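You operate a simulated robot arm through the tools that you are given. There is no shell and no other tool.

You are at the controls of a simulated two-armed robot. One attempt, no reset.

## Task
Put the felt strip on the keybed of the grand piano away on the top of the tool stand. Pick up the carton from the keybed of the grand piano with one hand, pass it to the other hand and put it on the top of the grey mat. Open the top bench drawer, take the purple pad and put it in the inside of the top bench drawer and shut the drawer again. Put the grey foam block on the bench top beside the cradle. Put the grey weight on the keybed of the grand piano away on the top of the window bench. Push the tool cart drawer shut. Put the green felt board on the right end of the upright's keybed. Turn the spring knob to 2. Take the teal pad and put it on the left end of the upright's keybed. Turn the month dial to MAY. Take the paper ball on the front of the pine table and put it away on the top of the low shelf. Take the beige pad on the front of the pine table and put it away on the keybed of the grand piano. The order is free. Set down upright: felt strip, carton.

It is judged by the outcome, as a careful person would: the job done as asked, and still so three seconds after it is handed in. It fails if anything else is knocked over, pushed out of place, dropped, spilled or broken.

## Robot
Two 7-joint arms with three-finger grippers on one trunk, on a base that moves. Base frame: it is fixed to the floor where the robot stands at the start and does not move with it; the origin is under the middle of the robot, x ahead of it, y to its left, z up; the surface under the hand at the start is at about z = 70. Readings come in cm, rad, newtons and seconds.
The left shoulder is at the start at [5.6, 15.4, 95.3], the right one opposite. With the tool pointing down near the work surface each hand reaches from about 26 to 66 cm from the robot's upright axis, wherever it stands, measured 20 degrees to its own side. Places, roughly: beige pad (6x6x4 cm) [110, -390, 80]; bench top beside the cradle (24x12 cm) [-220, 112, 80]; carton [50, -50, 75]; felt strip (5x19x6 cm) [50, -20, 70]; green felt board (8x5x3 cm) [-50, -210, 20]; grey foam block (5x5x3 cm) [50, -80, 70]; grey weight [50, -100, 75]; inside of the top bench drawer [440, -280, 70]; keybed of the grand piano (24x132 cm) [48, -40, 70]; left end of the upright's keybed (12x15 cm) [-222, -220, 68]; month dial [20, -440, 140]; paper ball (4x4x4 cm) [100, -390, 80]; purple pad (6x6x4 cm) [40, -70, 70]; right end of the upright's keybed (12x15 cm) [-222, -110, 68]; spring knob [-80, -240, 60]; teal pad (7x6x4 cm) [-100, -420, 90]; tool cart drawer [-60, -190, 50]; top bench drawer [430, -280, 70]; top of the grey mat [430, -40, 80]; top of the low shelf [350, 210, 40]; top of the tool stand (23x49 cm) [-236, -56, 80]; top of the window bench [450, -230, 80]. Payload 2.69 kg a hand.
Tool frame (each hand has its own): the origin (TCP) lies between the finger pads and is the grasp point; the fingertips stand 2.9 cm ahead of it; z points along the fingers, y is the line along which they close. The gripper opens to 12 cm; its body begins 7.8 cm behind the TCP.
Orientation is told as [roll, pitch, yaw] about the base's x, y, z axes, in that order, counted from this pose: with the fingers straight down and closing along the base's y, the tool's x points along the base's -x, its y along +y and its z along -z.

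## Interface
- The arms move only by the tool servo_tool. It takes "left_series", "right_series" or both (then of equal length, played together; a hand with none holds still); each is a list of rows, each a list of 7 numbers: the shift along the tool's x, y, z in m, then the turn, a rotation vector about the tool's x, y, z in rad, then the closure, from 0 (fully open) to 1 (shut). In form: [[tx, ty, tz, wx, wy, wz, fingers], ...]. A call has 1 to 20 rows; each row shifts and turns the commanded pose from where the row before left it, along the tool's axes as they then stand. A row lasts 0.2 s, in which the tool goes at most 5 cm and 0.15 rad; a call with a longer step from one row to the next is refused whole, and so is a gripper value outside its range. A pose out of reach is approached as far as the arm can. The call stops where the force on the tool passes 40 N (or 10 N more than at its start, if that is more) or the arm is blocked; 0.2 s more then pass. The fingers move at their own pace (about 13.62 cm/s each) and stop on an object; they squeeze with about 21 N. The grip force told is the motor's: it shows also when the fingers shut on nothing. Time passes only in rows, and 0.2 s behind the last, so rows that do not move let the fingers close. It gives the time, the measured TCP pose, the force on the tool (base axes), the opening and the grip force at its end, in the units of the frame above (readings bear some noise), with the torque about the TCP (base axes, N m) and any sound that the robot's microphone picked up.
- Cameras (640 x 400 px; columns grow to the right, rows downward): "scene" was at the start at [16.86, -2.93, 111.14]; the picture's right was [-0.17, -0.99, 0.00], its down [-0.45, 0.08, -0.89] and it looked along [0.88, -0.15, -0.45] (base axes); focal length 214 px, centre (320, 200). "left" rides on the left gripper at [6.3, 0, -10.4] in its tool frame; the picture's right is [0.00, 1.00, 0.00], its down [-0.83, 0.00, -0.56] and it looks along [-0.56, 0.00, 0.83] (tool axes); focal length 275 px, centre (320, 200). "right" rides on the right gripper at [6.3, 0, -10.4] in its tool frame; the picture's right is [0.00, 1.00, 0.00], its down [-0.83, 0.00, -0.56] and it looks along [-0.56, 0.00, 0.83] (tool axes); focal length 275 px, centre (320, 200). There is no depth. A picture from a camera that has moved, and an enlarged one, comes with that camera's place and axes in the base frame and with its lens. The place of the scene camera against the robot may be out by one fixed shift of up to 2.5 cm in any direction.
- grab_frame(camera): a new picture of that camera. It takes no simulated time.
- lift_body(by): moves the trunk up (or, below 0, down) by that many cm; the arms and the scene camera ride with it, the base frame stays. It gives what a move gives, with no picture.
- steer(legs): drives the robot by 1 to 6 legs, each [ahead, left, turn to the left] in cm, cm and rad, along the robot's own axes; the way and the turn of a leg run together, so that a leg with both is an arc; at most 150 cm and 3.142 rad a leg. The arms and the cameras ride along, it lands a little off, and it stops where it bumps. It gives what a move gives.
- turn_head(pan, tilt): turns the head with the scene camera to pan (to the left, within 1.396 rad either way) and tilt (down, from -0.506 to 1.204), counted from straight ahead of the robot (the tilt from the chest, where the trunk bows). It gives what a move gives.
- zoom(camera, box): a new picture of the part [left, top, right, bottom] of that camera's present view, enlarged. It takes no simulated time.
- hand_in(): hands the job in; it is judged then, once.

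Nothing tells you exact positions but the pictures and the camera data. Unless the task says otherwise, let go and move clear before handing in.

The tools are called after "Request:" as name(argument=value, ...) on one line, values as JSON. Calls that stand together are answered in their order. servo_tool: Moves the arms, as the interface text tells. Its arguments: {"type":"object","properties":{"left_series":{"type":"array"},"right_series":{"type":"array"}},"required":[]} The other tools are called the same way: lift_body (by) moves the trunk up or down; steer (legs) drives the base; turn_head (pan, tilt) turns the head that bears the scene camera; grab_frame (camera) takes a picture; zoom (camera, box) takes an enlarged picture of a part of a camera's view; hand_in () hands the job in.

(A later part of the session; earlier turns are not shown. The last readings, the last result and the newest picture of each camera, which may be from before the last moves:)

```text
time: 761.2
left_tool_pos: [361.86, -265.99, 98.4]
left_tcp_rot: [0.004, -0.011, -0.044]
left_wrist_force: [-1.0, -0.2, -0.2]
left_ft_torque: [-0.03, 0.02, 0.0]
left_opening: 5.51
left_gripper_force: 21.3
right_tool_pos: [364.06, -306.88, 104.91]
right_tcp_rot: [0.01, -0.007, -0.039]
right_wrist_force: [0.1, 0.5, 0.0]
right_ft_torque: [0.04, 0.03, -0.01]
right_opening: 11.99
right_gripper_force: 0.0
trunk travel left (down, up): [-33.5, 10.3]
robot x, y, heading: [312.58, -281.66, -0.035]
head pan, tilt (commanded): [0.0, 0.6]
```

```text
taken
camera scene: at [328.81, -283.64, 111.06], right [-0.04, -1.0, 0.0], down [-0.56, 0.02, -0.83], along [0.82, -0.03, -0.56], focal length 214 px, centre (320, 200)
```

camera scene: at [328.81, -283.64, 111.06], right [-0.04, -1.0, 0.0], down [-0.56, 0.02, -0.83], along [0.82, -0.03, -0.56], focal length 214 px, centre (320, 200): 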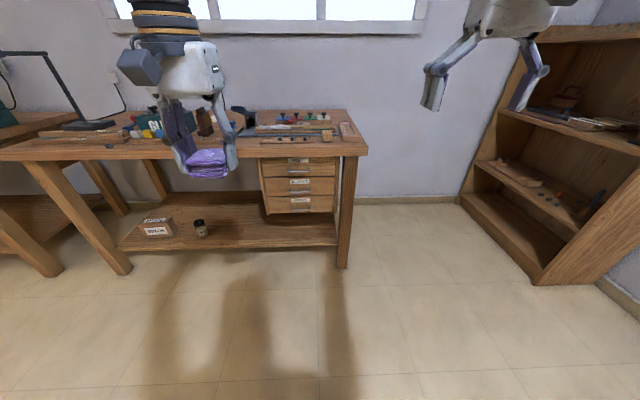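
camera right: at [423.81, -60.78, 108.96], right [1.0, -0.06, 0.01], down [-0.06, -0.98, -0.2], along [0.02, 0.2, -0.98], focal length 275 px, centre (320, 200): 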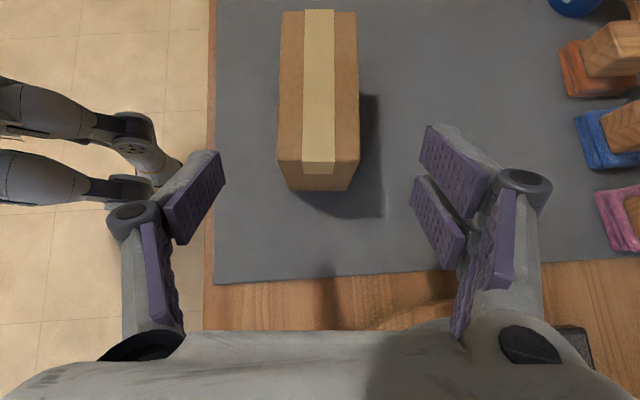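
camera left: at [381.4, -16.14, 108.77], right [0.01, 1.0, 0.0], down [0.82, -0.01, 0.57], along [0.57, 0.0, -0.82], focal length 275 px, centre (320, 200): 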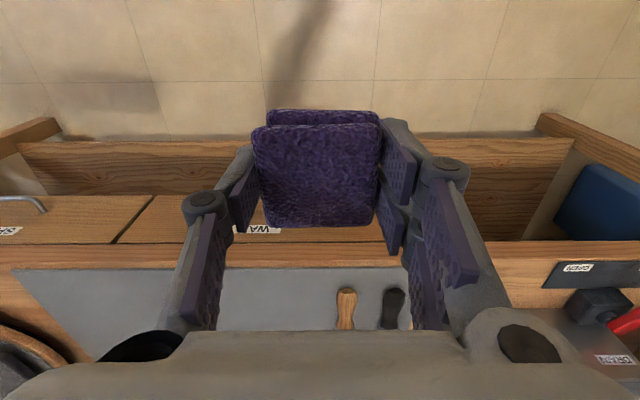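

The FELT drawer is the top one at y ≈ −263…−293. I straighten and move closer to study its handle.

Request:
steer(legs=[[0, 0, 0.036], [34, 14, 0]])

Request:
turn_head(pan=-0.15, tilt=0.75)

Request:
grab_frame(camera="scene")

Request:
zoom(camera="scene", box=[250, 160, 450, 310])

```text
time: 764.0
left_tool_pos: [395.44, -250.37, 98.29]
left_tcp_rot: [0.006, -0.012, -0.011]
left_wrist_force: [0.7, -0.2, 0.1]
left_ft_torque: [0.0, 0.05, 0.01]
left_opening: 5.54
left_gripper_force: 21.1
right_tool_pos: [399.0, -291.26, 104.95]
right_tcp_rot: [0.011, -0.004, -0.006]
right_wrist_force: [0.6, -0.1, -0.2]
right_ft_torque: [-0.01, 0.03, 0.0]
right_opening: 11.99
right_gripper_force: 0.0
trunk travel left (down, up): [-33.5, 10.3]
robot x, y, heading: [346.14, -267.88, -0.003]
head pan, tilt (commanded): [0.0, 0.6]
```

```text
time: 764.6
left_tool_pos: [395.39, -250.36, 98.38]
left_tcp_rot: [0.003, -0.012, -0.011]
left_wrist_force: [0.4, 1.0, 0.1]
left_ft_torque: [-0.01, -0.03, -0.02]
left_opening: 5.48
left_gripper_force: 20.7
right_tool_pos: [398.93, -291.19, 104.87]
right_tcp_rot: [0.011, -0.006, -0.007]
right_wrist_force: [-0.2, 0.4, 0.2]
right_ft_torque: [0.02, 0.02, 0.0]
right_opening: 11.99
right_gripper_force: 0.0
trunk travel left (down, up): [-33.5, 10.3]
robot x, y, heading: [346.41, -267.53, -0.003]
head pan, tilt (commanded): [-0.15, 0.75]
```

```text
taken
camera scene: at [362.15, -270.33, 109.77], right [-0.15, -0.99, 0.0], down [-0.67, 0.1, -0.73], along [0.72, -0.11, -0.68], focal length 214 px, centre (320, 200)
```

scene: 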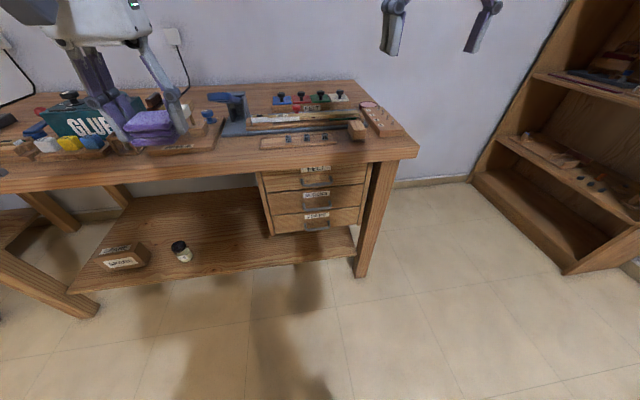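

```text
2.67 times, centred on (350, 235) of scene
camera zoom: at [362.15, -270.33, 109.77], right [-0.15, -0.99, 0.0], down [-0.67, 0.1, -0.73], along [0.72, -0.11, -0.68], focal length 572 px, centre (240, 107)
```

zoom: 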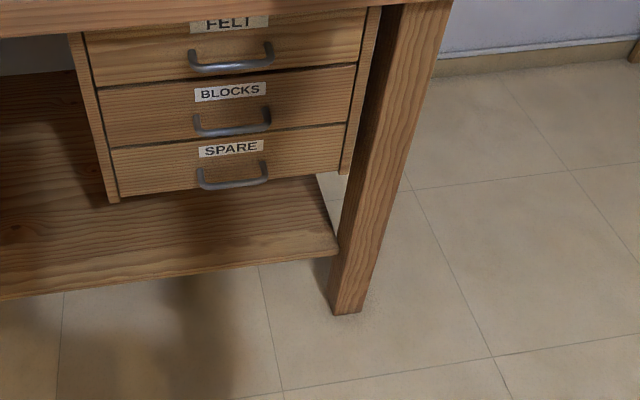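

The FELT handle is at about (414, −277, 68.4), recessed under the bench edge. I back off a bit and bring the right hand low and pitched forward to reach under the overhang.

Request:
steer(legs=[[-16, 0, 0.003]])

Request:
servo_tool(right_series=[[-0.0225, 0.0175, 0.031, 0, 0, 0, 0], [-0.0225, 0.0175, 0.031, 0, 0, 0, 0], [-0.0225, 0.0175, 0.031, 0, 0, 0, 0], [-0.0225, 0.0175, 0.031, 0, 0, 0, 0], [-0.0225, 0.0175, 0.031, 0, 0, 0, 0], [-0.0225, 0.0175, 0.031, 0, 0, 0, 0], [-0.0225, 0.0175, 0.031, 0, 0, 0, 0], [-0.0225, 0.0175, 0.031, 0, 0, 0, 0], [0, 0, 0, 0, -0.14, 0, 0], [0, 0, 0, 0, -0.14, 0, 0], [0, 0, 0, 0, -0.14, 0, 0], [0, 0, 0, 0, -0.14, 0, 0], [0, 0, 0, 0, -0.14, 0, 0], [0, 0, 0, 0, -0.14, 0, 0], [0, 0, 0, 0, -0.14, 0, 0], [0, 0, 0, 0, -0.14, 0, 0], [0, 0, 0, 0, 0, 0, 0]])

Request:
grab_frame(camera="right")

Request:
grab_frame(camera="scene")

```text
time: 766.0
left_tool_pos: [379.74, -250.25, 98.36]
left_tcp_rot: [0.003, -0.013, -0.006]
left_wrist_force: [-0.5, -0.3, -0.1]
left_ft_torque: [0.01, -0.04, -0.02]
left_opening: 5.5
left_gripper_force: 21.8
right_tool_pos: [383.41, -291.14, 105.01]
right_tcp_rot: [0.009, -0.006, -0.003]
right_wrist_force: [-0.2, -1.1, 0.6]
right_ft_torque: [0.02, -0.03, 0.01]
right_opening: 11.99
right_gripper_force: 0.2
trunk travel left (down, up): [-33.5, 10.3]
robot x, y, heading: [330.91, -267.6, 0.003]
head pan, tilt (commanded): [-0.15, 0.75]
```

```text
time: 769.6
left_tool_pos: [379.82, -250.32, 98.36]
left_tcp_rot: [0.004, -0.013, -0.006]
left_wrist_force: [-1.1, 0.4, -0.1]
left_ft_torque: [0.0, -0.02, 0.03]
left_opening: 5.51
left_gripper_force: 21.2
right_tool_pos: [392.49, -280.02, 86.09]
right_tcp_rot: [-0.023, -1.072, 0.019]
right_wrist_force: [0.0, 0.1, -0.1]
right_ft_torque: [-0.02, 0.01, 0.03]
right_opening: 12.0
right_gripper_force: 0.1
right hand out of reach, approached as far as the arm can: row 2, 3, 4, 5, 6, 7, 8, 9, 10
trunk travel left (down, up): [-33.5, 10.3]
robot x, y, heading: [331.04, -267.64, 0.002]
head pan, tilt (commanded): [-0.15, 0.75]
```

```text
taken
camera right: at [380.24, -279.97, 85.49], right [0.0, 1.0, -0.01], down [-0.09, 0.01, 1.0], along [1.0, 0.0, 0.09], focal length 275 px, centre (320, 200)
```

right: 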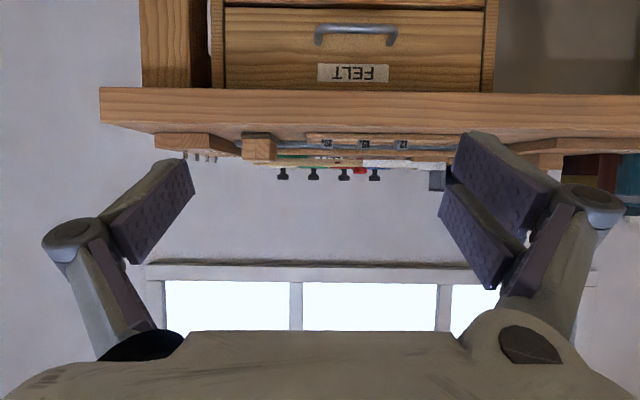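

```text
taken
camera scene: at [346.64, -270.25, 109.77], right [-0.15, -0.99, 0.0], down [-0.67, 0.1, -0.73], along [0.72, -0.11, -0.68], focal length 214 px, centre (320, 200)
```

scene: 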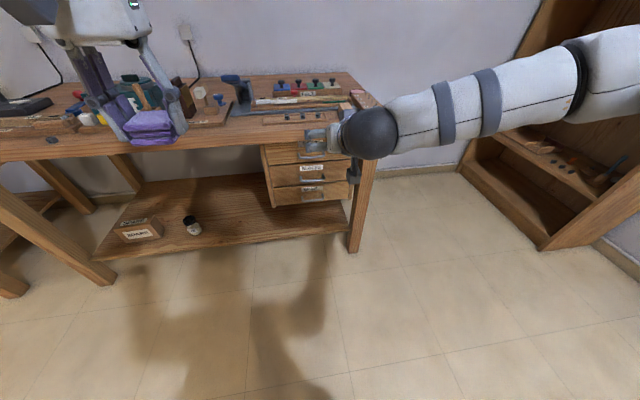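

Clear view: handle centre at (414, −276, 68.4), about 9.7 cm wide, bench lip bottom at z ≈ 76. I lower the hand to handle level in front of it.

Request:
servo_tool(right_series=[[0.029, 0.008, 0.0158, 0, 0, 0, 0], [0.029, 0.008, 0.0158, 0, 0, 0, 0], [0.029, 0.008, 0.0158, 0, 0, 0, 0], [0.029, 0.008, 0.0158, 0, 0, 0, 0], [0.029, 0.008, 0.0158, 0, 0, 0, 0], [0, 0, 0, 0, 0, 0, 0]])

Request:
grab_frame(camera="right")

```text
time: 771.0
left_tool_pos: [379.81, -250.23, 98.44]
left_tcp_rot: [0.004, -0.011, -0.006]
left_wrist_force: [-0.2, 0.2, 0.1]
left_ft_torque: [0.01, 0.0, 0.01]
left_opening: 5.48
left_gripper_force: 21.1
right_tool_pos: [392.34, -276.05, 69.23]
right_tcp_rot: [-0.023, -1.072, 0.019]
right_wrist_force: [0.1, -0.9, 1.0]
right_ft_torque: [-0.01, 0.01, 0.01]
right_opening: 12.01
right_gripper_force: 0.0
trunk travel left (down, up): [-33.5, 10.3]
robot x, y, heading: [330.88, -267.98, 0.0]
head pan, tilt (commanded): [-0.15, 0.75]
```

```text
taken
camera right: at [380.15, -276.06, 68.69], right [0.0, 1.0, -0.01], down [-0.09, 0.01, 1.0], along [1.0, 0.0, 0.09], focal length 275 px, centre (320, 200)
```

right: 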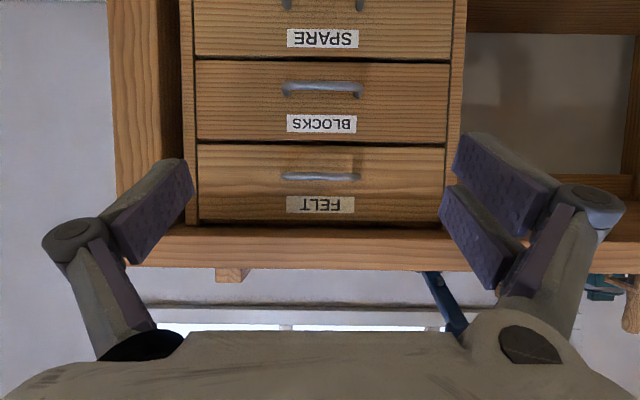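

Request:
steer(legs=[[14, 0, 0]])

Request:
grab_frame(camera="right")

```text
time: 772.4
left_tool_pos: [393.79, -250.15, 98.31]
left_tcp_rot: [0.004, -0.014, -0.006]
left_wrist_force: [0.2, -0.8, -0.5]
left_ft_torque: [-0.05, 0.04, -0.01]
left_opening: 5.51
left_gripper_force: 21.6
right_tool_pos: [406.3, -276.04, 69.27]
right_tcp_rot: [-0.022, -1.07, 0.021]
right_wrist_force: [0.0, -0.2, -0.9]
right_ft_torque: [-0.01, -0.02, 0.03]
right_opening: 11.97
right_gripper_force: 0.1
trunk travel left (down, up): [-33.5, 10.3]
robot x, y, heading: [344.5, -267.52, -0.0]
head pan, tilt (commanded): [-0.15, 0.75]
```

```text
taken
camera right: at [394.12, -276.02, 68.68], right [0.0, 1.0, -0.02], down [-0.09, 0.01, 1.0], along [1.0, 0.0, 0.09], focal length 275 px, centre (320, 200)
```

right: 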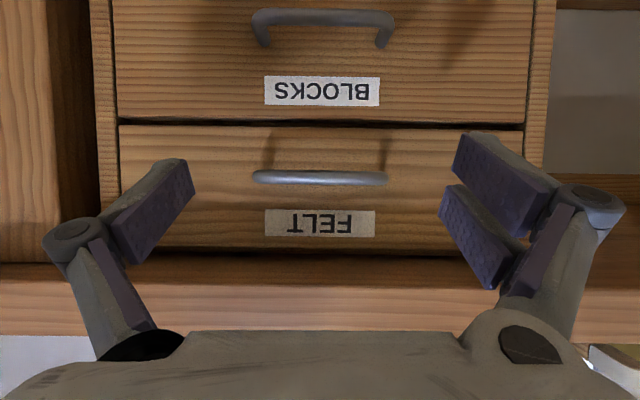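

Request:
servo_tool(right_series=[[-0.0107, 0, 0.0196, 0, 0, 0, 0], [-0.0107, 0, 0.0196, 0, 0, 0, 0], [-0.009, 0, 0.0165, 0, 0, 0, 0], [0, 0, 0, 0, 0, 0, 0]])

Request:
grab_frame(camera="right")

```text
time: 773.4
left_tool_pos: [393.64, -250.27, 98.45]
left_tcp_rot: [0.004, -0.012, -0.006]
left_wrist_force: [0.1, -1.0, -0.7]
left_ft_torque: [0.04, 0.03, -0.01]
left_opening: 5.53
left_gripper_force: 21.3
right_tool_pos: [412.76, -275.98, 69.2]
right_tcp_rot: [-0.023, -1.072, 0.022]
right_wrist_force: [0.2, -0.4, -0.1]
right_ft_torque: [0.0, 0.04, -0.02]
right_opening: 12.0
right_gripper_force: 0.0
trunk travel left (down, up): [-33.5, 10.3]
robot x, y, heading: [344.73, -267.43, 0.0]
head pan, tilt (commanded): [-0.15, 0.75]
```

```text
taken
camera right: at [400.52, -275.91, 68.65], right [0.0, 1.0, -0.02], down [-0.09, 0.02, 1.0], along [1.0, 0.0, 0.09], focal length 275 px, centre (320, 200)
```

right: 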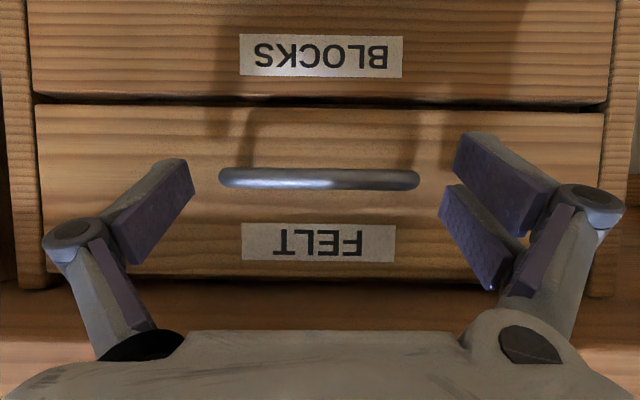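

The fingers straddle the handle's ends. I close on it.

Request:
servo_tool(right_series=[[0, 0, 0, 0, 0, 0, 0.1], [0, 0, 0, 0, 0, 0, 0.2], [0, 0, 0, 0, 0, 0, 1], [0, 0, 0, 0, 0, 0, 1], [0, 0, 0, 0, 0, 0, 1]])

Request:
grab_frame(camera="right")

```text
time: 774.6
left_tool_pos: [393.58, -250.26, 98.35]
left_tcp_rot: [0.003, -0.01, -0.008]
left_wrist_force: [0.1, -0.5, -0.3]
left_ft_torque: [-0.04, -0.01, -0.01]
left_opening: 5.5
left_gripper_force: 20.8
right_tool_pos: [412.64, -276.08, 69.3]
right_tcp_rot: [-0.023, -1.072, 0.02]
right_wrist_force: [-2.6, -5.3, 1.9]
right_ft_torque: [-0.41, 0.05, -0.49]
right_opening: 9.8
right_gripper_force: 45.1
trunk travel left (down, up): [-33.5, 10.3]
robot x, y, heading: [344.8, -267.3, 0.001]
head pan, tilt (commanded): [-0.15, 0.75]
```

```text
taken
camera right: at [400.49, -275.98, 68.65], right [0.0, 1.0, -0.02], down [-0.09, 0.02, 1.0], along [1.0, 0.0, 0.09], focal length 275 px, centre (320, 200)
```

right: 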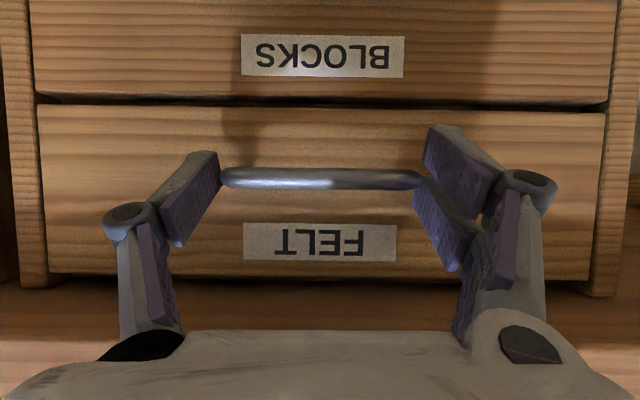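

Firm grip on the handle. I pull back gently.

Request:
servo_tool(right_series=[[0.0048, 0, -0.0088, 0, 0, 0, 1], [0.0072, 0, -0.0131, 0, 0, 0, 1], [0.0072, 0, -0.0131, 0, 0, 0, 1], [0.0072, 0, -0.0131, 0, 0, 0, 1], [0, 0, 0, 0, 0, 0, 1]])

Request:
grab_frame(camera="right")

Request:
grab_frame(camera="scene")

```text
time: 775.8
left_tool_pos: [393.65, -250.24, 98.32]
left_tcp_rot: [0.005, -0.011, -0.007]
left_wrist_force: [0.1, 0.2, -0.3]
left_ft_torque: [-0.02, 0.01, -0.02]
left_opening: 5.5
left_gripper_force: 21.3
right_tool_pos: [407.01, -275.95, 69.19]
right_tcp_rot: [-0.02, -1.069, 0.021]
right_wrist_force: [-0.6, -3.7, -3.7]
right_ft_torque: [0.18, -0.19, 0.03]
right_opening: 9.81
right_gripper_force: 45.0
trunk travel left (down, up): [-33.5, 10.3]
robot x, y, heading: [344.58, -267.42, 0.003]
head pan, tilt (commanded): [-0.15, 0.75]
```

```text
taken
camera right: at [394.91, -276.0, 68.69], right [0.0, 1.0, -0.01], down [-0.09, 0.01, 1.0], along [1.0, 0.0, 0.09], focal length 275 px, centre (320, 200)
```

right: 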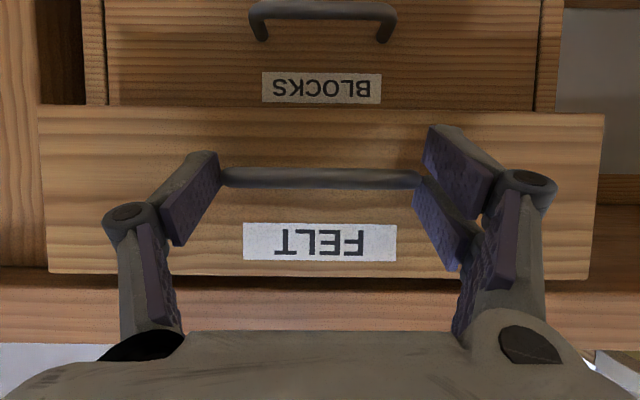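

```text
taken
camera scene: at [360.58, -270.27, 109.76], right [-0.15, -0.99, 0.0], down [-0.67, 0.1, -0.73], along [0.72, -0.11, -0.68], focal length 214 px, centre (320, 200)
```

scene: 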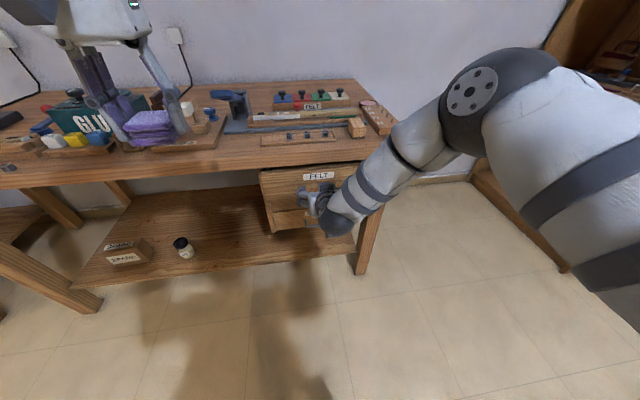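

The drawer slides out with the hand. I pull it further by backing the base.

Request:
steer(legs=[[-8, 0, 0]])

Request:
grab_frame(camera="right")

Request:
grab_frame(camera="scene")

```text
time: 776.8
left_tool_pos: [385.92, -250.36, 98.46]
left_tcp_rot: [0.004, -0.013, -0.009]
left_wrist_force: [-0.9, 0.0, -0.4]
left_ft_torque: [0.03, 0.01, -0.03]
left_opening: 5.52
left_gripper_force: 21.1
right_tool_pos: [399.3, -275.99, 69.3]
right_tcp_rot: [-0.021, -1.069, 0.019]
right_wrist_force: [0.7, -1.7, -6.0]
right_ft_torque: [0.21, 0.01, 0.23]
right_opening: 9.79
right_gripper_force: 45.1
trunk travel left (down, up): [-33.5, 10.3]
robot x, y, heading: [337.13, -267.69, -0.0]
head pan, tilt (commanded): [-0.15, 0.75]
```

```text
taken
camera right: at [387.13, -276.0, 68.68], right [0.0, 1.0, -0.01], down [-0.09, 0.01, 1.0], along [1.0, 0.0, 0.09], focal length 275 px, centre (320, 200)
```

right: 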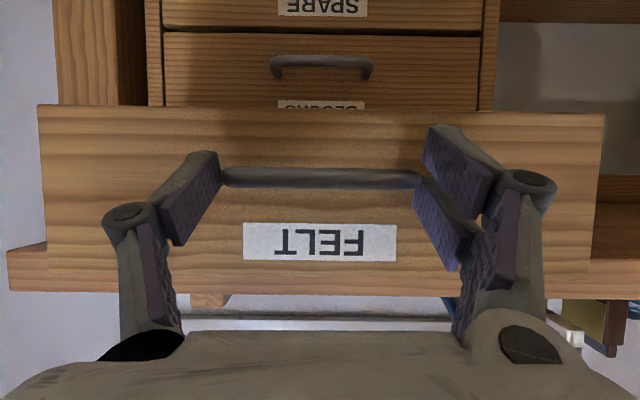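

```text
taken
camera scene: at [352.77, -270.26, 109.76], right [-0.15, -0.99, 0.0], down [-0.67, 0.1, -0.73], along [0.72, -0.11, -0.68], focal length 214 px, centre (320, 200)
```

scene: 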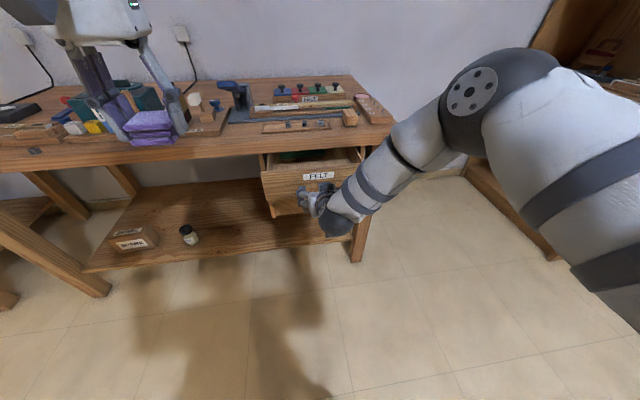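

Request:
steer(legs=[[-9, 0, 0]])

Request:
grab_frame(camera="scene")

Request:
zoom(camera="scene", box=[220, 100, 420, 250])

```text
time: 777.9
left_tool_pos: [377.09, -250.28, 98.34]
left_tcp_rot: [0.004, -0.011, -0.008]
left_wrist_force: [-0.5, -0.1, 0.1]
left_ft_torque: [-0.02, -0.01, 0.01]
left_opening: 5.5
left_gripper_force: 20.8
right_tool_pos: [390.4, -276.05, 69.22]
right_tcp_rot: [-0.022, -1.069, 0.019]
right_wrist_force: [-0.2, 3.2, -3.3]
right_ft_torque: [0.23, -0.03, 0.46]
right_opening: 9.8
right_gripper_force: 44.9
trunk travel left (down, up): [-33.5, 10.3]
robot x, y, heading: [328.22, -267.92, -0.003]
head pan, tilt (commanded): [-0.15, 0.75]
```

```text
taken
camera scene: at [343.93, -270.23, 109.77], right [-0.15, -0.99, 0.0], down [-0.67, 0.1, -0.73], along [0.72, -0.11, -0.68], focal length 214 px, centre (320, 200)
```

scene: 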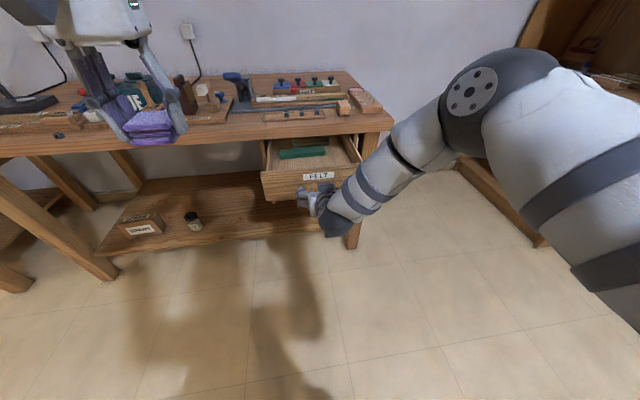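

```text
2.67 times, centred on (320, 175) of scene
camera zoom: at [343.93, -270.23, 109.77], right [-0.15, -0.99, 0.0], down [-0.67, 0.1, -0.73], along [0.72, -0.11, -0.68], focal length 572 px, centre (320, 267)
```

zoom: 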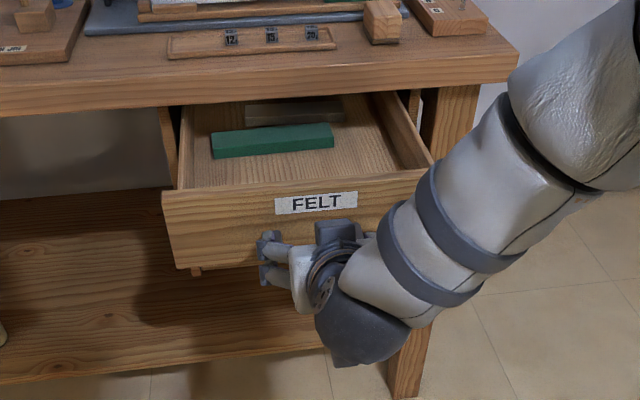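

The drawer is open about 22 cm, with free space behind its front panel. I release the handle and take the right hand up out of the way.

Request:
servo_tool(right_series=[[0, 0, 0, 0, 0, 0, 0.1], [0, 0, 0, 0, 0, 0, 0], [0, 0, 0, 0, 0, 0, 0], [0.0145, 0, -0.0263, 0, 0, 0, 0], [0.0145, 0, -0.0263, 0, 0, 0, 0], [0.01, 0, -0.018, 0, 0, 0, 0], [-0.03, -0.02, -0.02, 0, 0.08, 0, 0], [-0.03, -0.02, -0.02, 0, 0.08, 0, 0], [-0.03, -0.02, -0.02, 0, 0.08, 0, 0], [-0.03, -0.02, -0.02, 0, 0.1, 0, 0], [-0.03, -0.02, -0.02, 0, 0.14, 0, 0], [-0.02, -0.02, -0.03, 0, 0.14, 0, 0], [0, -0.02, -0.03, 0, 0.14, 0, 0], [0, 0, -0.03, 0, 0.14, 0, 0], [0, 0, 0, 0, 0.14, 0, 0]])

Request:
grab_frame(camera="scene")

```text
time: 781.1
left_tool_pos: [376.99, -250.19, 98.27]
left_tcp_rot: [0.004, -0.014, -0.008]
left_wrist_force: [1.0, -0.2, -0.2]
left_ft_torque: [0.01, 0.0, 0.0]
left_opening: 5.51
left_gripper_force: 21.2
right_tool_pos: [381.64, -289.63, 96.47]
right_tcp_rot: [-0.008, -0.026, 0.002]
right_wrist_force: [0.2, -0.1, 0.3]
right_ft_torque: [0.02, 0.02, -0.02]
right_opening: 12.01
right_gripper_force: 0.1
trunk travel left (down, up): [-33.5, 10.3]
robot x, y, heading: [328.31, -267.86, -0.004]
head pan, tilt (commanded): [-0.15, 0.75]
```

```text
taken
camera scene: at [343.99, -270.24, 109.76], right [-0.15, -0.99, 0.0], down [-0.67, 0.1, -0.73], along [0.72, -0.11, -0.68], focal length 214 px, centre (320, 200)
```

scene: 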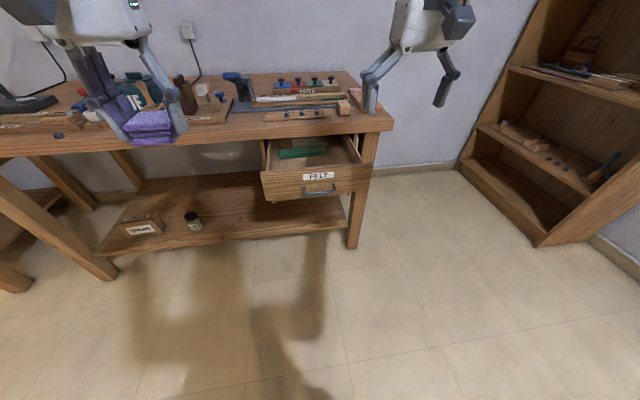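

The drawer stays open. I move in so the left hand can lower the purple pad into it.

Request:
steer(legs=[[18.5, -11, 0.004]])

Request:
servo_tool(left_series=[[-0.012, -0.02, 0, 0, 0.005, 0, 1], [-0.012, -0.02, 0, 0, 0.005, 0, 1], [0, 0, 0, 0, 0, 0, 1]])

Request:
grab_frame(camera="left")

Request:
grab_frame(camera="scene")

```text
time: 782.8
left_tool_pos: [395.38, -261.55, 98.3]
left_tcp_rot: [0.005, -0.012, -0.008]
left_wrist_force: [1.2, -0.2, -0.6]
left_ft_torque: [-0.01, 0.03, 0.01]
left_opening: 5.51
left_gripper_force: 20.9
right_tool_pos: [399.91, -300.89, 96.37]
right_tcp_rot: [-0.01, -0.029, 0.001]
right_wrist_force: [-0.3, -0.2, -0.4]
right_ft_torque: [0.03, 0.03, 0.0]
right_opening: 11.98
right_gripper_force: 0.0
trunk travel left (down, up): [-33.5, 10.3]
robot x, y, heading: [346.52, -278.83, -0.001]
head pan, tilt (commanded): [-0.15, 0.75]
```

```text
time: 783.6
left_tool_pos: [397.8, -265.69, 98.41]
left_tcp_rot: [0.003, -0.003, -0.009]
left_wrist_force: [0.0, 0.4, 0.7]
left_ft_torque: [0.01, 0.01, -0.01]
left_opening: 5.52
left_gripper_force: 20.7
right_tool_pos: [399.7, -300.81, 96.4]
right_tcp_rot: [-0.009, -0.029, -0.001]
right_wrist_force: [0.0, 0.1, -0.1]
right_ft_torque: [0.01, 0.03, -0.01]
right_opening: 12.0
right_gripper_force: 0.0
trunk travel left (down, up): [-33.5, 10.3]
robot x, y, heading: [346.09, -278.84, -0.003]
head pan, tilt (commanded): [-0.15, 0.75]
```

```text
taken
camera left: at [391.59, -265.7, 108.87], right [0.01, 1.0, 0.0], down [0.83, -0.01, 0.56], along [0.56, 0.0, -0.83], focal length 275 px, centre (320, 200)
```

left: 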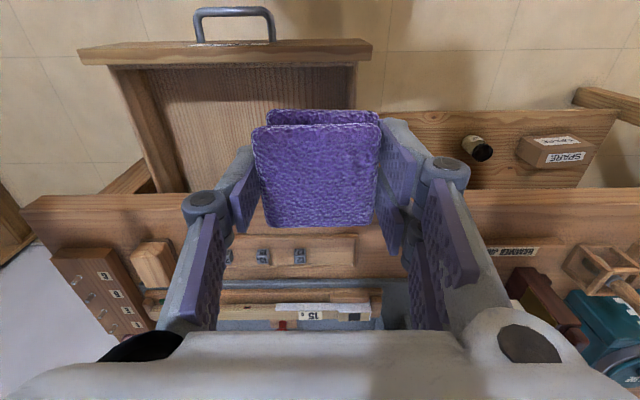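

```text
taken
camera scene: at [362.17, -281.48, 109.77], right [-0.15, -0.99, 0.0], down [-0.67, 0.1, -0.73], along [0.72, -0.11, -0.68], focal length 214 px, centre (320, 200)
```

scene: 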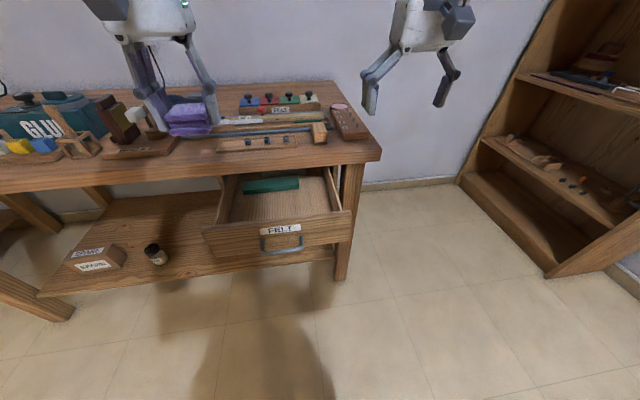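

Request:
servo_tool(left_series=[[-0.019, -0.0225, 0.005, 0, 0, 0, 1], [-0.019, -0.0225, 0.005, 0, 0, 0, 1], [-0.019, -0.0225, 0.005, 0, 0, 0, 1], [0, 0, 0.035, 0, 0, 0, 1], [0, 0, 0.035, 0, 0, 0, 1], [0, 0, 0.035, 0, 0, 0, 1], [0, 0, 0.035, 0, 0, 0, 1], [0, 0, 0.02, 0, 0, 0, 1], [0, 0, 0, 0, 0, 0, 1]])

Request:
grab_frame(camera="left")

Request:
grab_frame(camera="scene")

```text
time: 785.6
left_tool_pos: [404.96, -273.35, 81.3]
left_tcp_rot: [0.004, 0.0, -0.009]
left_wrist_force: [-0.8, -0.1, -0.3]
left_ft_torque: [-0.02, 0.0, -0.03]
left_opening: 5.49
left_gripper_force: 21.5
left hand out of reach, approached as far as the arm can: row 3, 4, 5, 6, 7
right_tool_pos: [399.83, -300.79, 96.37]
right_tcp_rot: [-0.01, -0.028, 0.0]
right_wrist_force: [-0.5, 0.1, -0.1]
right_ft_torque: [-0.02, 0.01, 0.02]
right_opening: 11.98
right_gripper_force: 0.2
trunk travel left (down, up): [-33.5, 10.3]
robot x, y, heading: [346.46, -278.82, -0.003]
head pan, tilt (commanded): [-0.15, 0.75]
```

```text
taken
camera left: at [398.88, -273.37, 91.8], right [0.01, 1.0, 0.0], down [0.83, -0.01, 0.56], along [0.56, 0.0, -0.83], focal length 275 px, centre (320, 200)
```

left: 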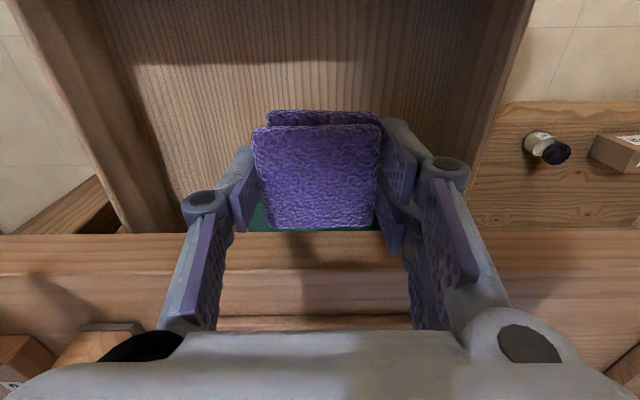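

```text
taken
camera scene: at [362.18, -281.5, 109.77], right [-0.15, -0.99, 0.0], down [-0.67, 0.1, -0.73], along [0.72, -0.11, -0.68], focal length 214 px, centre (320, 200)
```

scene: 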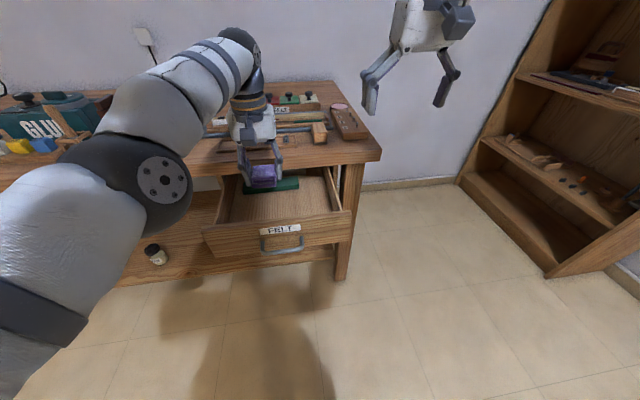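

Request:
steer(legs=[[-3, 0, 0]])

Request:
servo_tool(left_series=[[0, 0, 0.02, 0, 0, 0, 1], [0, 0, 0.02, 0, 0, 0, 1], [0, 0, 0.02, 0, 0, 0, 1], [0, 0, 0, 0, 0, 0, 1]])

Request:
grab_frame(camera="left")

```text
time: 786.4
left_tool_pos: [402.12, -273.2, 81.36]
left_tcp_rot: [0.002, -0.002, -0.01]
left_wrist_force: [0.2, 0.1, -0.9]
left_ft_torque: [-0.01, -0.04, 0.02]
left_opening: 5.52
left_gripper_force: 21.0
right_tool_pos: [396.9, -300.81, 96.53]
right_tcp_rot: [-0.011, -0.032, 0.001]
right_wrist_force: [-1.1, 0.4, 0.3]
right_ft_torque: [0.02, -0.07, 0.01]
right_opening: 12.0
right_gripper_force: 0.1
trunk travel left (down, up): [-33.5, 10.3]
robot x, y, heading: [343.38, -278.7, 0.0]
head pan, tilt (commanded): [-0.15, 0.75]
```

```text
time: 787.4
left_tool_pos: [402.62, -273.29, 75.38]
left_tcp_rot: [0.002, 0.002, -0.008]
left_wrist_force: [-0.1, 0.3, -0.7]
left_ft_torque: [0.02, 0.03, -0.03]
left_opening: 5.5
left_gripper_force: 21.5
left hand out of reach, approached as far as the arm can: row 2
right_tool_pos: [396.88, -300.87, 96.48]
right_tcp_rot: [-0.011, -0.03, 0.0]
right_wrist_force: [0.5, 0.2, 0.5]
right_ft_torque: [-0.04, 0.02, 0.01]
right_opening: 12.0
right_gripper_force: 0.0
trunk travel left (down, up): [-33.5, 10.3]
robot x, y, heading: [343.85, -279.12, -0.001]
head pan, tilt (commanded): [-0.15, 0.75]
```

```text
taken
camera left: at [396.33, -273.33, 85.85], right [0.01, 1.0, 0.0], down [0.83, -0.01, 0.55], along [0.55, 0.0, -0.83], focal length 275 px, centre (320, 200)
```

left: 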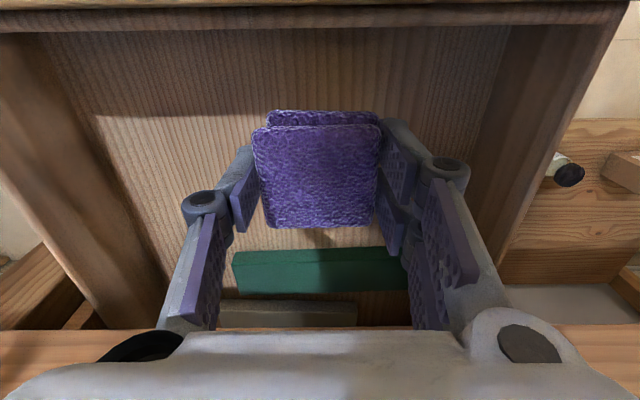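

Request:
servo_tool(left_series=[[0, 0, 0.015, 0, 0, 0, 1], [0, 0, 0.015, 0, 0, 0, 1], [0, 0, 0.01, 0, 0, 0, 1], [0, 0, 0.006, 0, 0, 0, 1], [0, 0, 0, 0, 0, 0, 1]])

```text
time: 788.6
left_tool_pos: [402.48, -273.24, 70.78]
left_tcp_rot: [0.005, -0.001, -0.009]
left_wrist_force: [-0.1, -0.4, -0.1]
left_ft_torque: [-0.02, 0.03, 0.0]
left_opening: 5.51
left_gripper_force: 21.1
right_tool_pos: [396.83, -300.8, 96.49]
right_tcp_rot: [-0.01, -0.029, -0.001]
right_wrist_force: [0.1, -0.4, -0.6]
right_ft_torque: [0.05, -0.02, 0.0]
right_opening: 12.02
right_gripper_force: 0.2
trunk travel left (down, up): [-33.5, 10.3]
robot x, y, heading: [343.46, -278.73, 0.001]
head pan, tilt (commanded): [-0.15, 0.75]
```

Request:
servo_tool(left_series=[[0, 0, 0.004, 0, 0, 0, 1], [0, 0, 0.003, 0, 0, 0, 1], [0, 0, 0.003, 0, 0, 0, 1], [0, 0, 0, 0, 0, 0, 1]])

```text
time: 789.6
left_tool_pos: [402.43, -273.3, 69.96]
left_tcp_rot: [0.003, -0.007, -0.007]
left_wrist_force: [1.3, 2.3, 19.0]
left_ft_torque: [-0.08, -0.55, 0.04]
left_opening: 5.5
left_gripper_force: 21.2
right_tool_pos: [396.64, -300.78, 96.54]
right_tcp_rot: [-0.01, -0.03, -0.001]
right_wrist_force: [0.3, 0.2, 0.8]
right_ft_torque: [-0.02, -0.01, 0.0]
right_opening: 11.98
right_gripper_force: 0.0
trunk travel left (down, up): [-33.5, 10.3]
robot x, y, heading: [343.26, -278.61, 0.003]
head pan, tilt (commanded): [-0.15, 0.75]
```

Contact with the drawer floor. I release the pad and rise.

Request:
servo_tool(left_series=[[0, 0, -0.002, 0, 0, 0, 1], [0, 0, 0, 0, 0, 0, 0.5], [0, 0, 0, 0, 0, 0, 0.38], [0, 0, 0, 0, 0, 0, 0.38], [0, 0, -0.01, 0, 0, 0, 0.38], [0, 0, -0.03, 0, 0, 0, 0.38], [0, 0, -0.04, 0, 0, 0, 0.38], [0, 0, -0.04, 0, 0, 0, 0.38], [0, 0, -0.04, 0, 0, 0, 0.2], [0, 0, -0.04, 0, 0, 0, 0], [0, 0, -0.03, 0, 0, 0, 0]])

Request:
grab_frame(camera="left")

Request:
grab_frame(camera="scene")

```text
time: 792.0
left_tool_pos: [399.34, -273.68, 92.84]
left_tcp_rot: [0.003, 0.0, -0.008]
left_wrist_force: [0.4, 0.0, -0.8]
left_ft_torque: [0.04, -0.06, -0.02]
left_opening: 12.01
left_gripper_force: 0.0
left hand out of reach, approached as far as the arm can: row 9, 10, 11
right_tool_pos: [396.76, -300.78, 96.49]
right_tcp_rot: [-0.009, -0.031, 0.0]
right_wrist_force: [-0.4, -0.5, -0.5]
right_ft_torque: [0.02, -0.03, -0.02]
right_opening: 11.99
right_gripper_force: 0.0
trunk travel left (down, up): [-33.5, 10.3]
robot x, y, heading: [343.85, -279.17, 0.0]
head pan, tilt (commanded): [-0.15, 0.75]
```

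```text
taken
camera left: at [393.06, -273.83, 103.25], right [0.01, 1.0, 0.0], down [0.83, -0.01, 0.56], along [0.56, 0.0, -0.83], focal length 275 px, centre (320, 200)
```

left: 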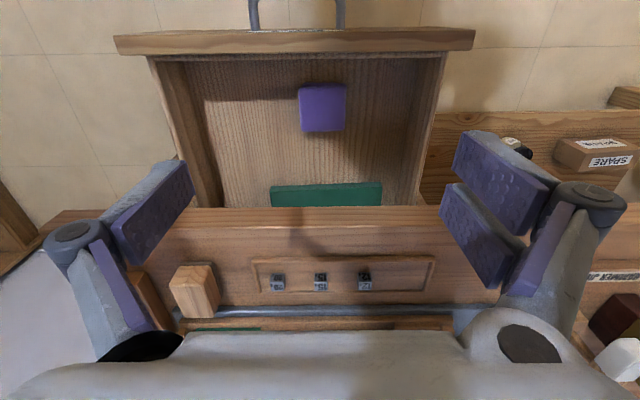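

```text
taken
camera scene: at [359.13, -281.51, 109.78], right [-0.15, -0.99, 0.0], down [-0.67, 0.1, -0.73], along [0.72, -0.11, -0.68], focal length 214 px, centre (320, 200)
```

scene: 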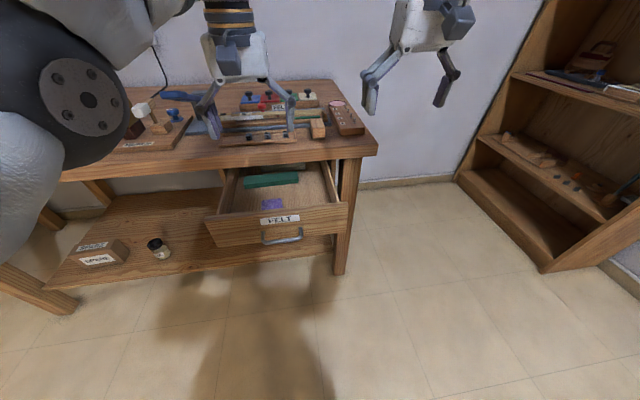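

The purple pad lies in the drawer. Now I shut it the same way: back to the earlier base position and re-grip the handle with the right hand.

Request:
steer(legs=[[-17.5, 11.3, 0]])

Request:
servo_tool(left_series=[[0, 0.03, -0.02, 0, 0, 0, 0], [0, 0.03, -0.02, 0, 0, 0, 0], [0, 0.03, -0.01, 0, 0, 0, 0], [0, 0, 0, 0, 0, 0, 0], [0, 0, 0, 0, 0, 0, 0], [0, 0, 0, 0, 0, 0, 0], [0, 0, 0, 0, 0, 0, 0], [0, 0, 0, 0, 0, 0, 0], [0, 0, 0, 0, 0, 0, 0], [0, 0, 0, 0, 0, 0, 0], [0, 0, 0, 0, 0, 0, 0], [0, 0, 0, 0, 0, 0, 0]], right_series=[[0, 0.02, 0, 0, -0.14, 0, 0], [0, 0.02, 0, 0, -0.14, 0, 0], [0, 0.02, 0, 0, -0.14, 0, 0], [0, 0.02, 0, 0, -0.14, 0, 0], [0, 0.02, 0, 0, -0.14, 0, 0], [0, 0.02, 0, 0, -0.14, 0, 0], [0, 0.015, 0, 0, -0.14, 0, 0], [0.028, 0, 0.0155, 0, -0.06, 0, 0], [0.028, 0, 0.0155, 0, 0, 0, 0], [0.028, 0, 0.0155, 0, 0, 0, 0], [0.028, 0, 0.0155, 0, 0, 0, 0], [0, 0, 0, 0, 0, 0, 0]])

Request:
grab_frame(camera="right")

```text
time: 793.7
left_tool_pos: [381.73, -262.33, 92.7]
left_tcp_rot: [0.004, -0.002, -0.004]
left_wrist_force: [0.1, -0.9, -0.4]
left_ft_torque: [-0.01, -0.02, 0.02]
left_opening: 12.0
left_gripper_force: 0.1
right_tool_pos: [379.26, -289.31, 96.38]
right_tcp_rot: [-0.011, -0.029, 0.004]
right_wrist_force: [-0.3, 0.9, 0.6]
right_ft_torque: [-0.02, -0.04, 0.0]
right_opening: 12.0
right_gripper_force: 0.1
trunk travel left (down, up): [-33.5, 10.3]
robot x, y, heading: [325.6, -267.33, 0.002]
head pan, tilt (commanded): [-0.15, 0.75]
```

```text
time: 796.3
left_tool_pos: [381.56, -253.22, 97.56]
left_tcp_rot: [0.005, 0.0, -0.006]
left_wrist_force: [-0.1, 0.9, -1.4]
left_ft_torque: [0.03, 0.0, -0.01]
left_opening: 11.99
left_gripper_force: 0.1
right_tool_pos: [379.23, -276.09, 83.62]
right_tcp_rot: [-0.022, -1.069, 0.022]
right_wrist_force: [-0.4, -0.3, -0.4]
right_ft_torque: [0.0, 0.04, 0.02]
right_opening: 12.02
right_gripper_force: 0.1
trunk travel left (down, up): [-33.5, 10.3]
robot x, y, heading: [326.11, -267.33, 0.003]
head pan, tilt (commanded): [-0.15, 0.75]
```

```text
taken
camera right: at [367.05, -276.1, 82.98], right [0.0, 1.0, -0.01], down [-0.09, 0.01, 1.0], along [1.0, 0.01, 0.09], focal length 275 px, centre (320, 200)
```

right: 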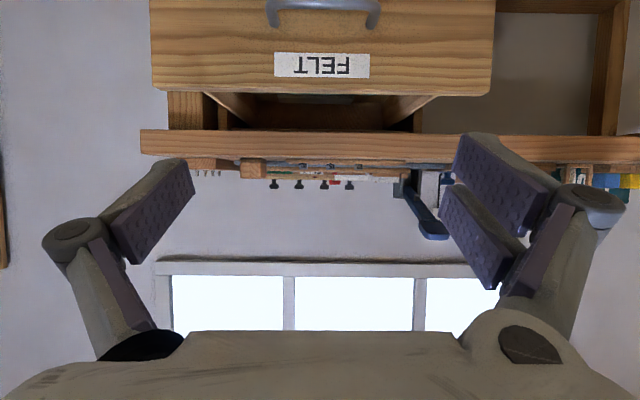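

Request:
servo_tool(right_series=[[0.0311, 0, 0.0171, 0, 0, 0, 0], [0.0311, 0, 0.0171, 0, 0, 0, 0], [0.0311, 0, 0.0171, 0, 0, 0, 0], [0.0311, 0, 0.0171, 0, 0, 0, 0], [0, 0, 0, 0, 0, 0, 0]])

Request:
grab_frame(camera="right")

```text
time: 797.5
left_tool_pos: [381.58, -253.31, 97.78]
left_tcp_rot: [0.003, 0.0, -0.006]
left_wrist_force: [-0.3, 0.4, 0.4]
left_ft_torque: [-0.01, 0.03, -0.01]
left_opening: 11.99
left_gripper_force: 0.1
right_tool_pos: [379.19, -276.21, 69.29]
right_tcp_rot: [-0.022, -1.069, 0.021]
right_wrist_force: [0.5, -0.5, 1.0]
right_ft_torque: [0.01, -0.01, 0.0]
right_opening: 12.01
right_gripper_force: 0.0
trunk travel left (down, up): [-33.5, 10.3]
robot x, y, heading: [325.53, -267.39, 0.005]
head pan, tilt (commanded): [-0.15, 0.75]
```

```text
taken
camera right: at [367.11, -276.23, 68.77], right [0.0, 1.0, -0.01], down [-0.09, 0.01, 1.0], along [1.0, 0.01, 0.09], focal length 275 px, centre (320, 200)
```

right: 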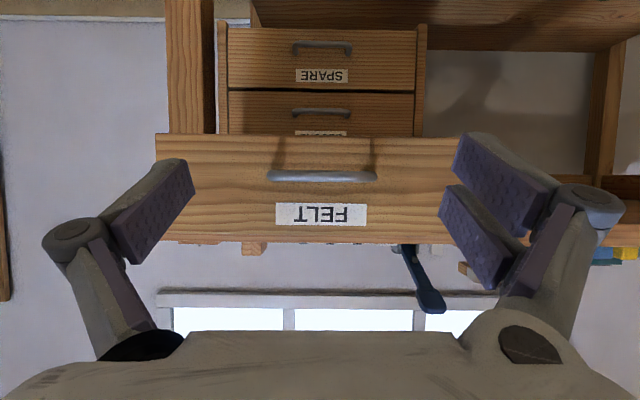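

Request:
servo_tool(right_series=[[-0.0108, 0, 0.0197, 0, 0, 0, 0], [-0.0108, 0, 0.0197, 0, 0, 0, 0], [-0.0108, 0, 0.0197, 0, 0, 0, 0], [-0.0108, 0, 0.0197, 0, 0, 0, 0], [-0.0108, 0, 0.0197, 0, 0, 0, 0], [0, 0, 0, 0, 0, 0, 0]])

Request:
grab_frame(camera="right")

```text
time: 798.9
left_tool_pos: [381.5, -253.33, 97.61]
left_tcp_rot: [0.004, 0.0, -0.006]
left_wrist_force: [0.8, -0.3, 0.0]
left_ft_torque: [0.02, -0.06, 0.02]
left_opening: 11.98
left_gripper_force: 0.0
right_tool_pos: [390.63, -276.15, 69.42]
right_tcp_rot: [-0.021, -1.068, 0.022]
right_wrist_force: [-0.3, 0.0, 0.1]
right_ft_torque: [0.0, 0.0, 0.0]
right_opening: 12.02
right_gripper_force: 0.1
trunk travel left (down, up): [-33.5, 10.3]
robot x, y, heading: [326.01, -267.5, -0.003]
head pan, tilt (commanded): [-0.15, 0.75]
```

```text
taken
camera right: at [378.38, -276.17, 68.78], right [0.0, 1.0, -0.01], down [-0.09, 0.01, 1.0], along [1.0, 0.01, 0.09], focal length 275 px, centre (320, 200)
```

right: 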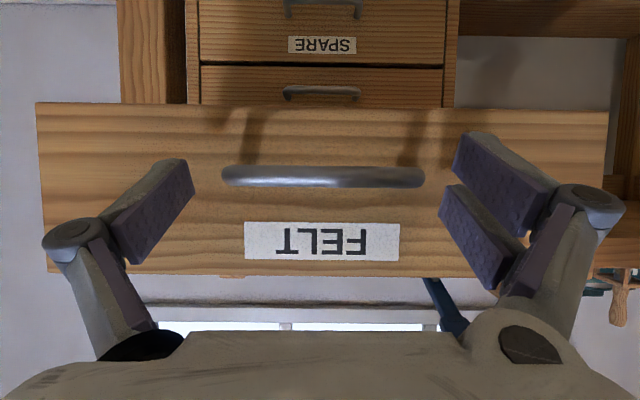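

Request:
servo_tool(right_series=[[0, 0, 0, 0, 0, 0, 0.15], [0, 0, 0, 0, 0, 0, 1], [0, 0, 0, 0, 0, 0, 1], [0, 0, 0, 0, 0, 0, 1]])

Request:
steer(legs=[[18, 0, 0]])

Request:
grab_frame(camera="right")

Request:
grab_frame(camera="scene")

```text
time: 799.9
left_tool_pos: [381.62, -253.25, 97.74]
left_tcp_rot: [0.006, 0.0, -0.007]
left_wrist_force: [0.1, 0.4, -0.5]
left_ft_torque: [0.02, -0.03, -0.03]
left_opening: 12.02
left_gripper_force: 0.2
right_tool_pos: [390.49, -275.99, 69.35]
right_tcp_rot: [-0.021, -1.068, 0.024]
right_wrist_force: [-0.4, 5.1, 2.8]
right_ft_torque: [0.95, 0.09, 1.22]
right_opening: 9.81
right_gripper_force: 45.5
trunk travel left (down, up): [-33.5, 10.3]
robot x, y, heading: [326.04, -267.4, 0.003]
head pan, tilt (commanded): [-0.15, 0.75]
```

```text
time: 801.4
left_tool_pos: [399.49, -253.26, 97.73]
left_tcp_rot: [0.002, -0.001, -0.008]
left_wrist_force: [0.2, 0.6, 0.3]
left_ft_torque: [0.04, 0.01, 0.02]
left_opening: 11.99
left_gripper_force: 0.1
right_tool_pos: [408.18, -276.06, 69.41]
right_tcp_rot: [-0.024, -1.071, 0.022]
right_wrist_force: [-1.3, 30.7, 3.0]
right_ft_torque: [0.18, -0.23, 0.96]
right_opening: 9.81
right_gripper_force: 44.7
trunk travel left (down, up): [-33.5, 10.3]
robot x, y, heading: [343.94, -267.39, -0.001]
head pan, tilt (commanded): [-0.15, 0.75]
```

```text
taken
camera right: at [396.15, -276.05, 68.82], right [-0.01, 1.0, -0.01], down [-0.09, 0.01, 1.0], along [1.0, 0.01, 0.09], focal length 275 px, centre (320, 200)
```

right: 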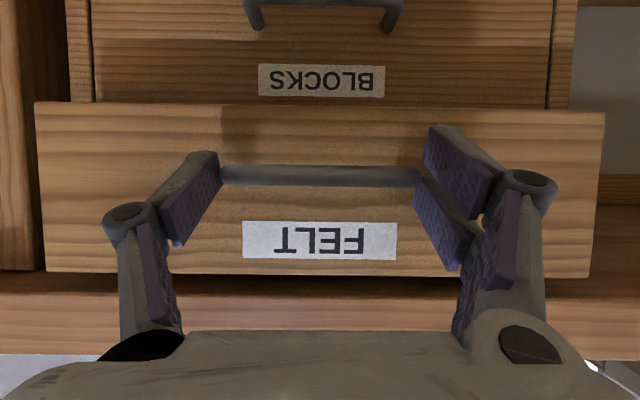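

```text
taken
camera scene: at [359.47, -269.88, 109.77], right [-0.15, -0.99, 0.0], down [-0.67, 0.1, -0.73], along [0.72, -0.11, -0.68], focal length 214 px, centre (320, 200)
```

scene: 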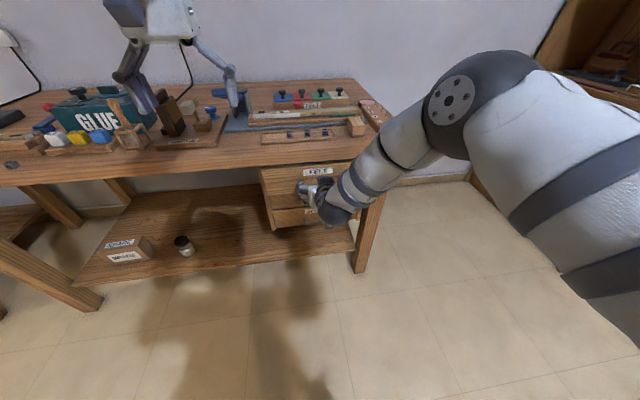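

Nearly shut. I push the last 4–5 cm with the arm until it stops.

Request:
servo_tool(right_series=[[-0.0048, 0, 0.0088, 0, 0, 0, 1], [-0.0048, 0, 0.0088, 0, 0, 0, 1], [-0.0048, 0, 0.0088, 0, 0, 0, 1], [-0.0048, 0, 0.0088, 0, 0, 0, 1], [-0.0024, 0, 0.0044, 0, 0, 0, 1], [-0.0024, 0, 0.0044, 0, 0, 0, 1], [-0.0024, 0, 0.0044, 0, 0, 0, 1]])

Request:
grab_frame(camera="right")

```text
time: 803.0
left_tool_pos: [399.3, -253.46, 97.77]
left_tcp_rot: [0.004, -0.002, -0.01]
left_wrist_force: [0.6, -0.1, -0.7]
left_ft_torque: [-0.02, -0.01, -0.01]
left_opening: 11.98
left_gripper_force: 0.1
right_tool_pos: [413.41, -276.01, 69.3]
right_tcp_rot: [-0.015, -1.065, 0.019]
right_wrist_force: [-38.5, 6.6, 2.5]
right_ft_torque: [0.11, 0.1, 0.34]
right_opening: 9.89
right_gripper_force: 44.3
trunk travel left (down, up): [-33.5, 10.3]
robot x, y, heading: [343.6, -267.44, -0.001]
head pan, tilt (commanded): [-0.15, 0.75]
```

```text
taken
camera right: at [401.26, -276.05, 68.79], right [-0.01, 1.0, -0.01], down [-0.08, 0.01, 1.0], along [1.0, 0.01, 0.08], focal length 275 px, centre (320, 200)
```

right: 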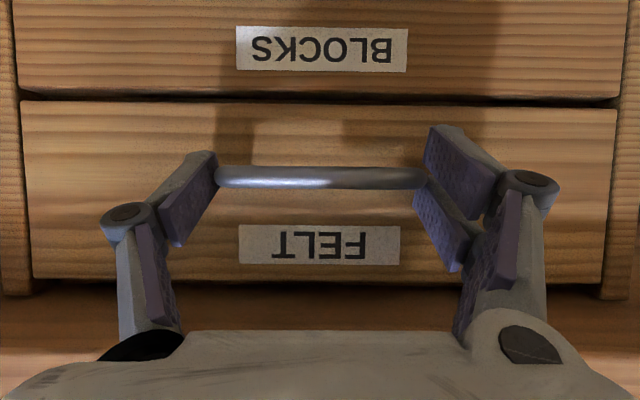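

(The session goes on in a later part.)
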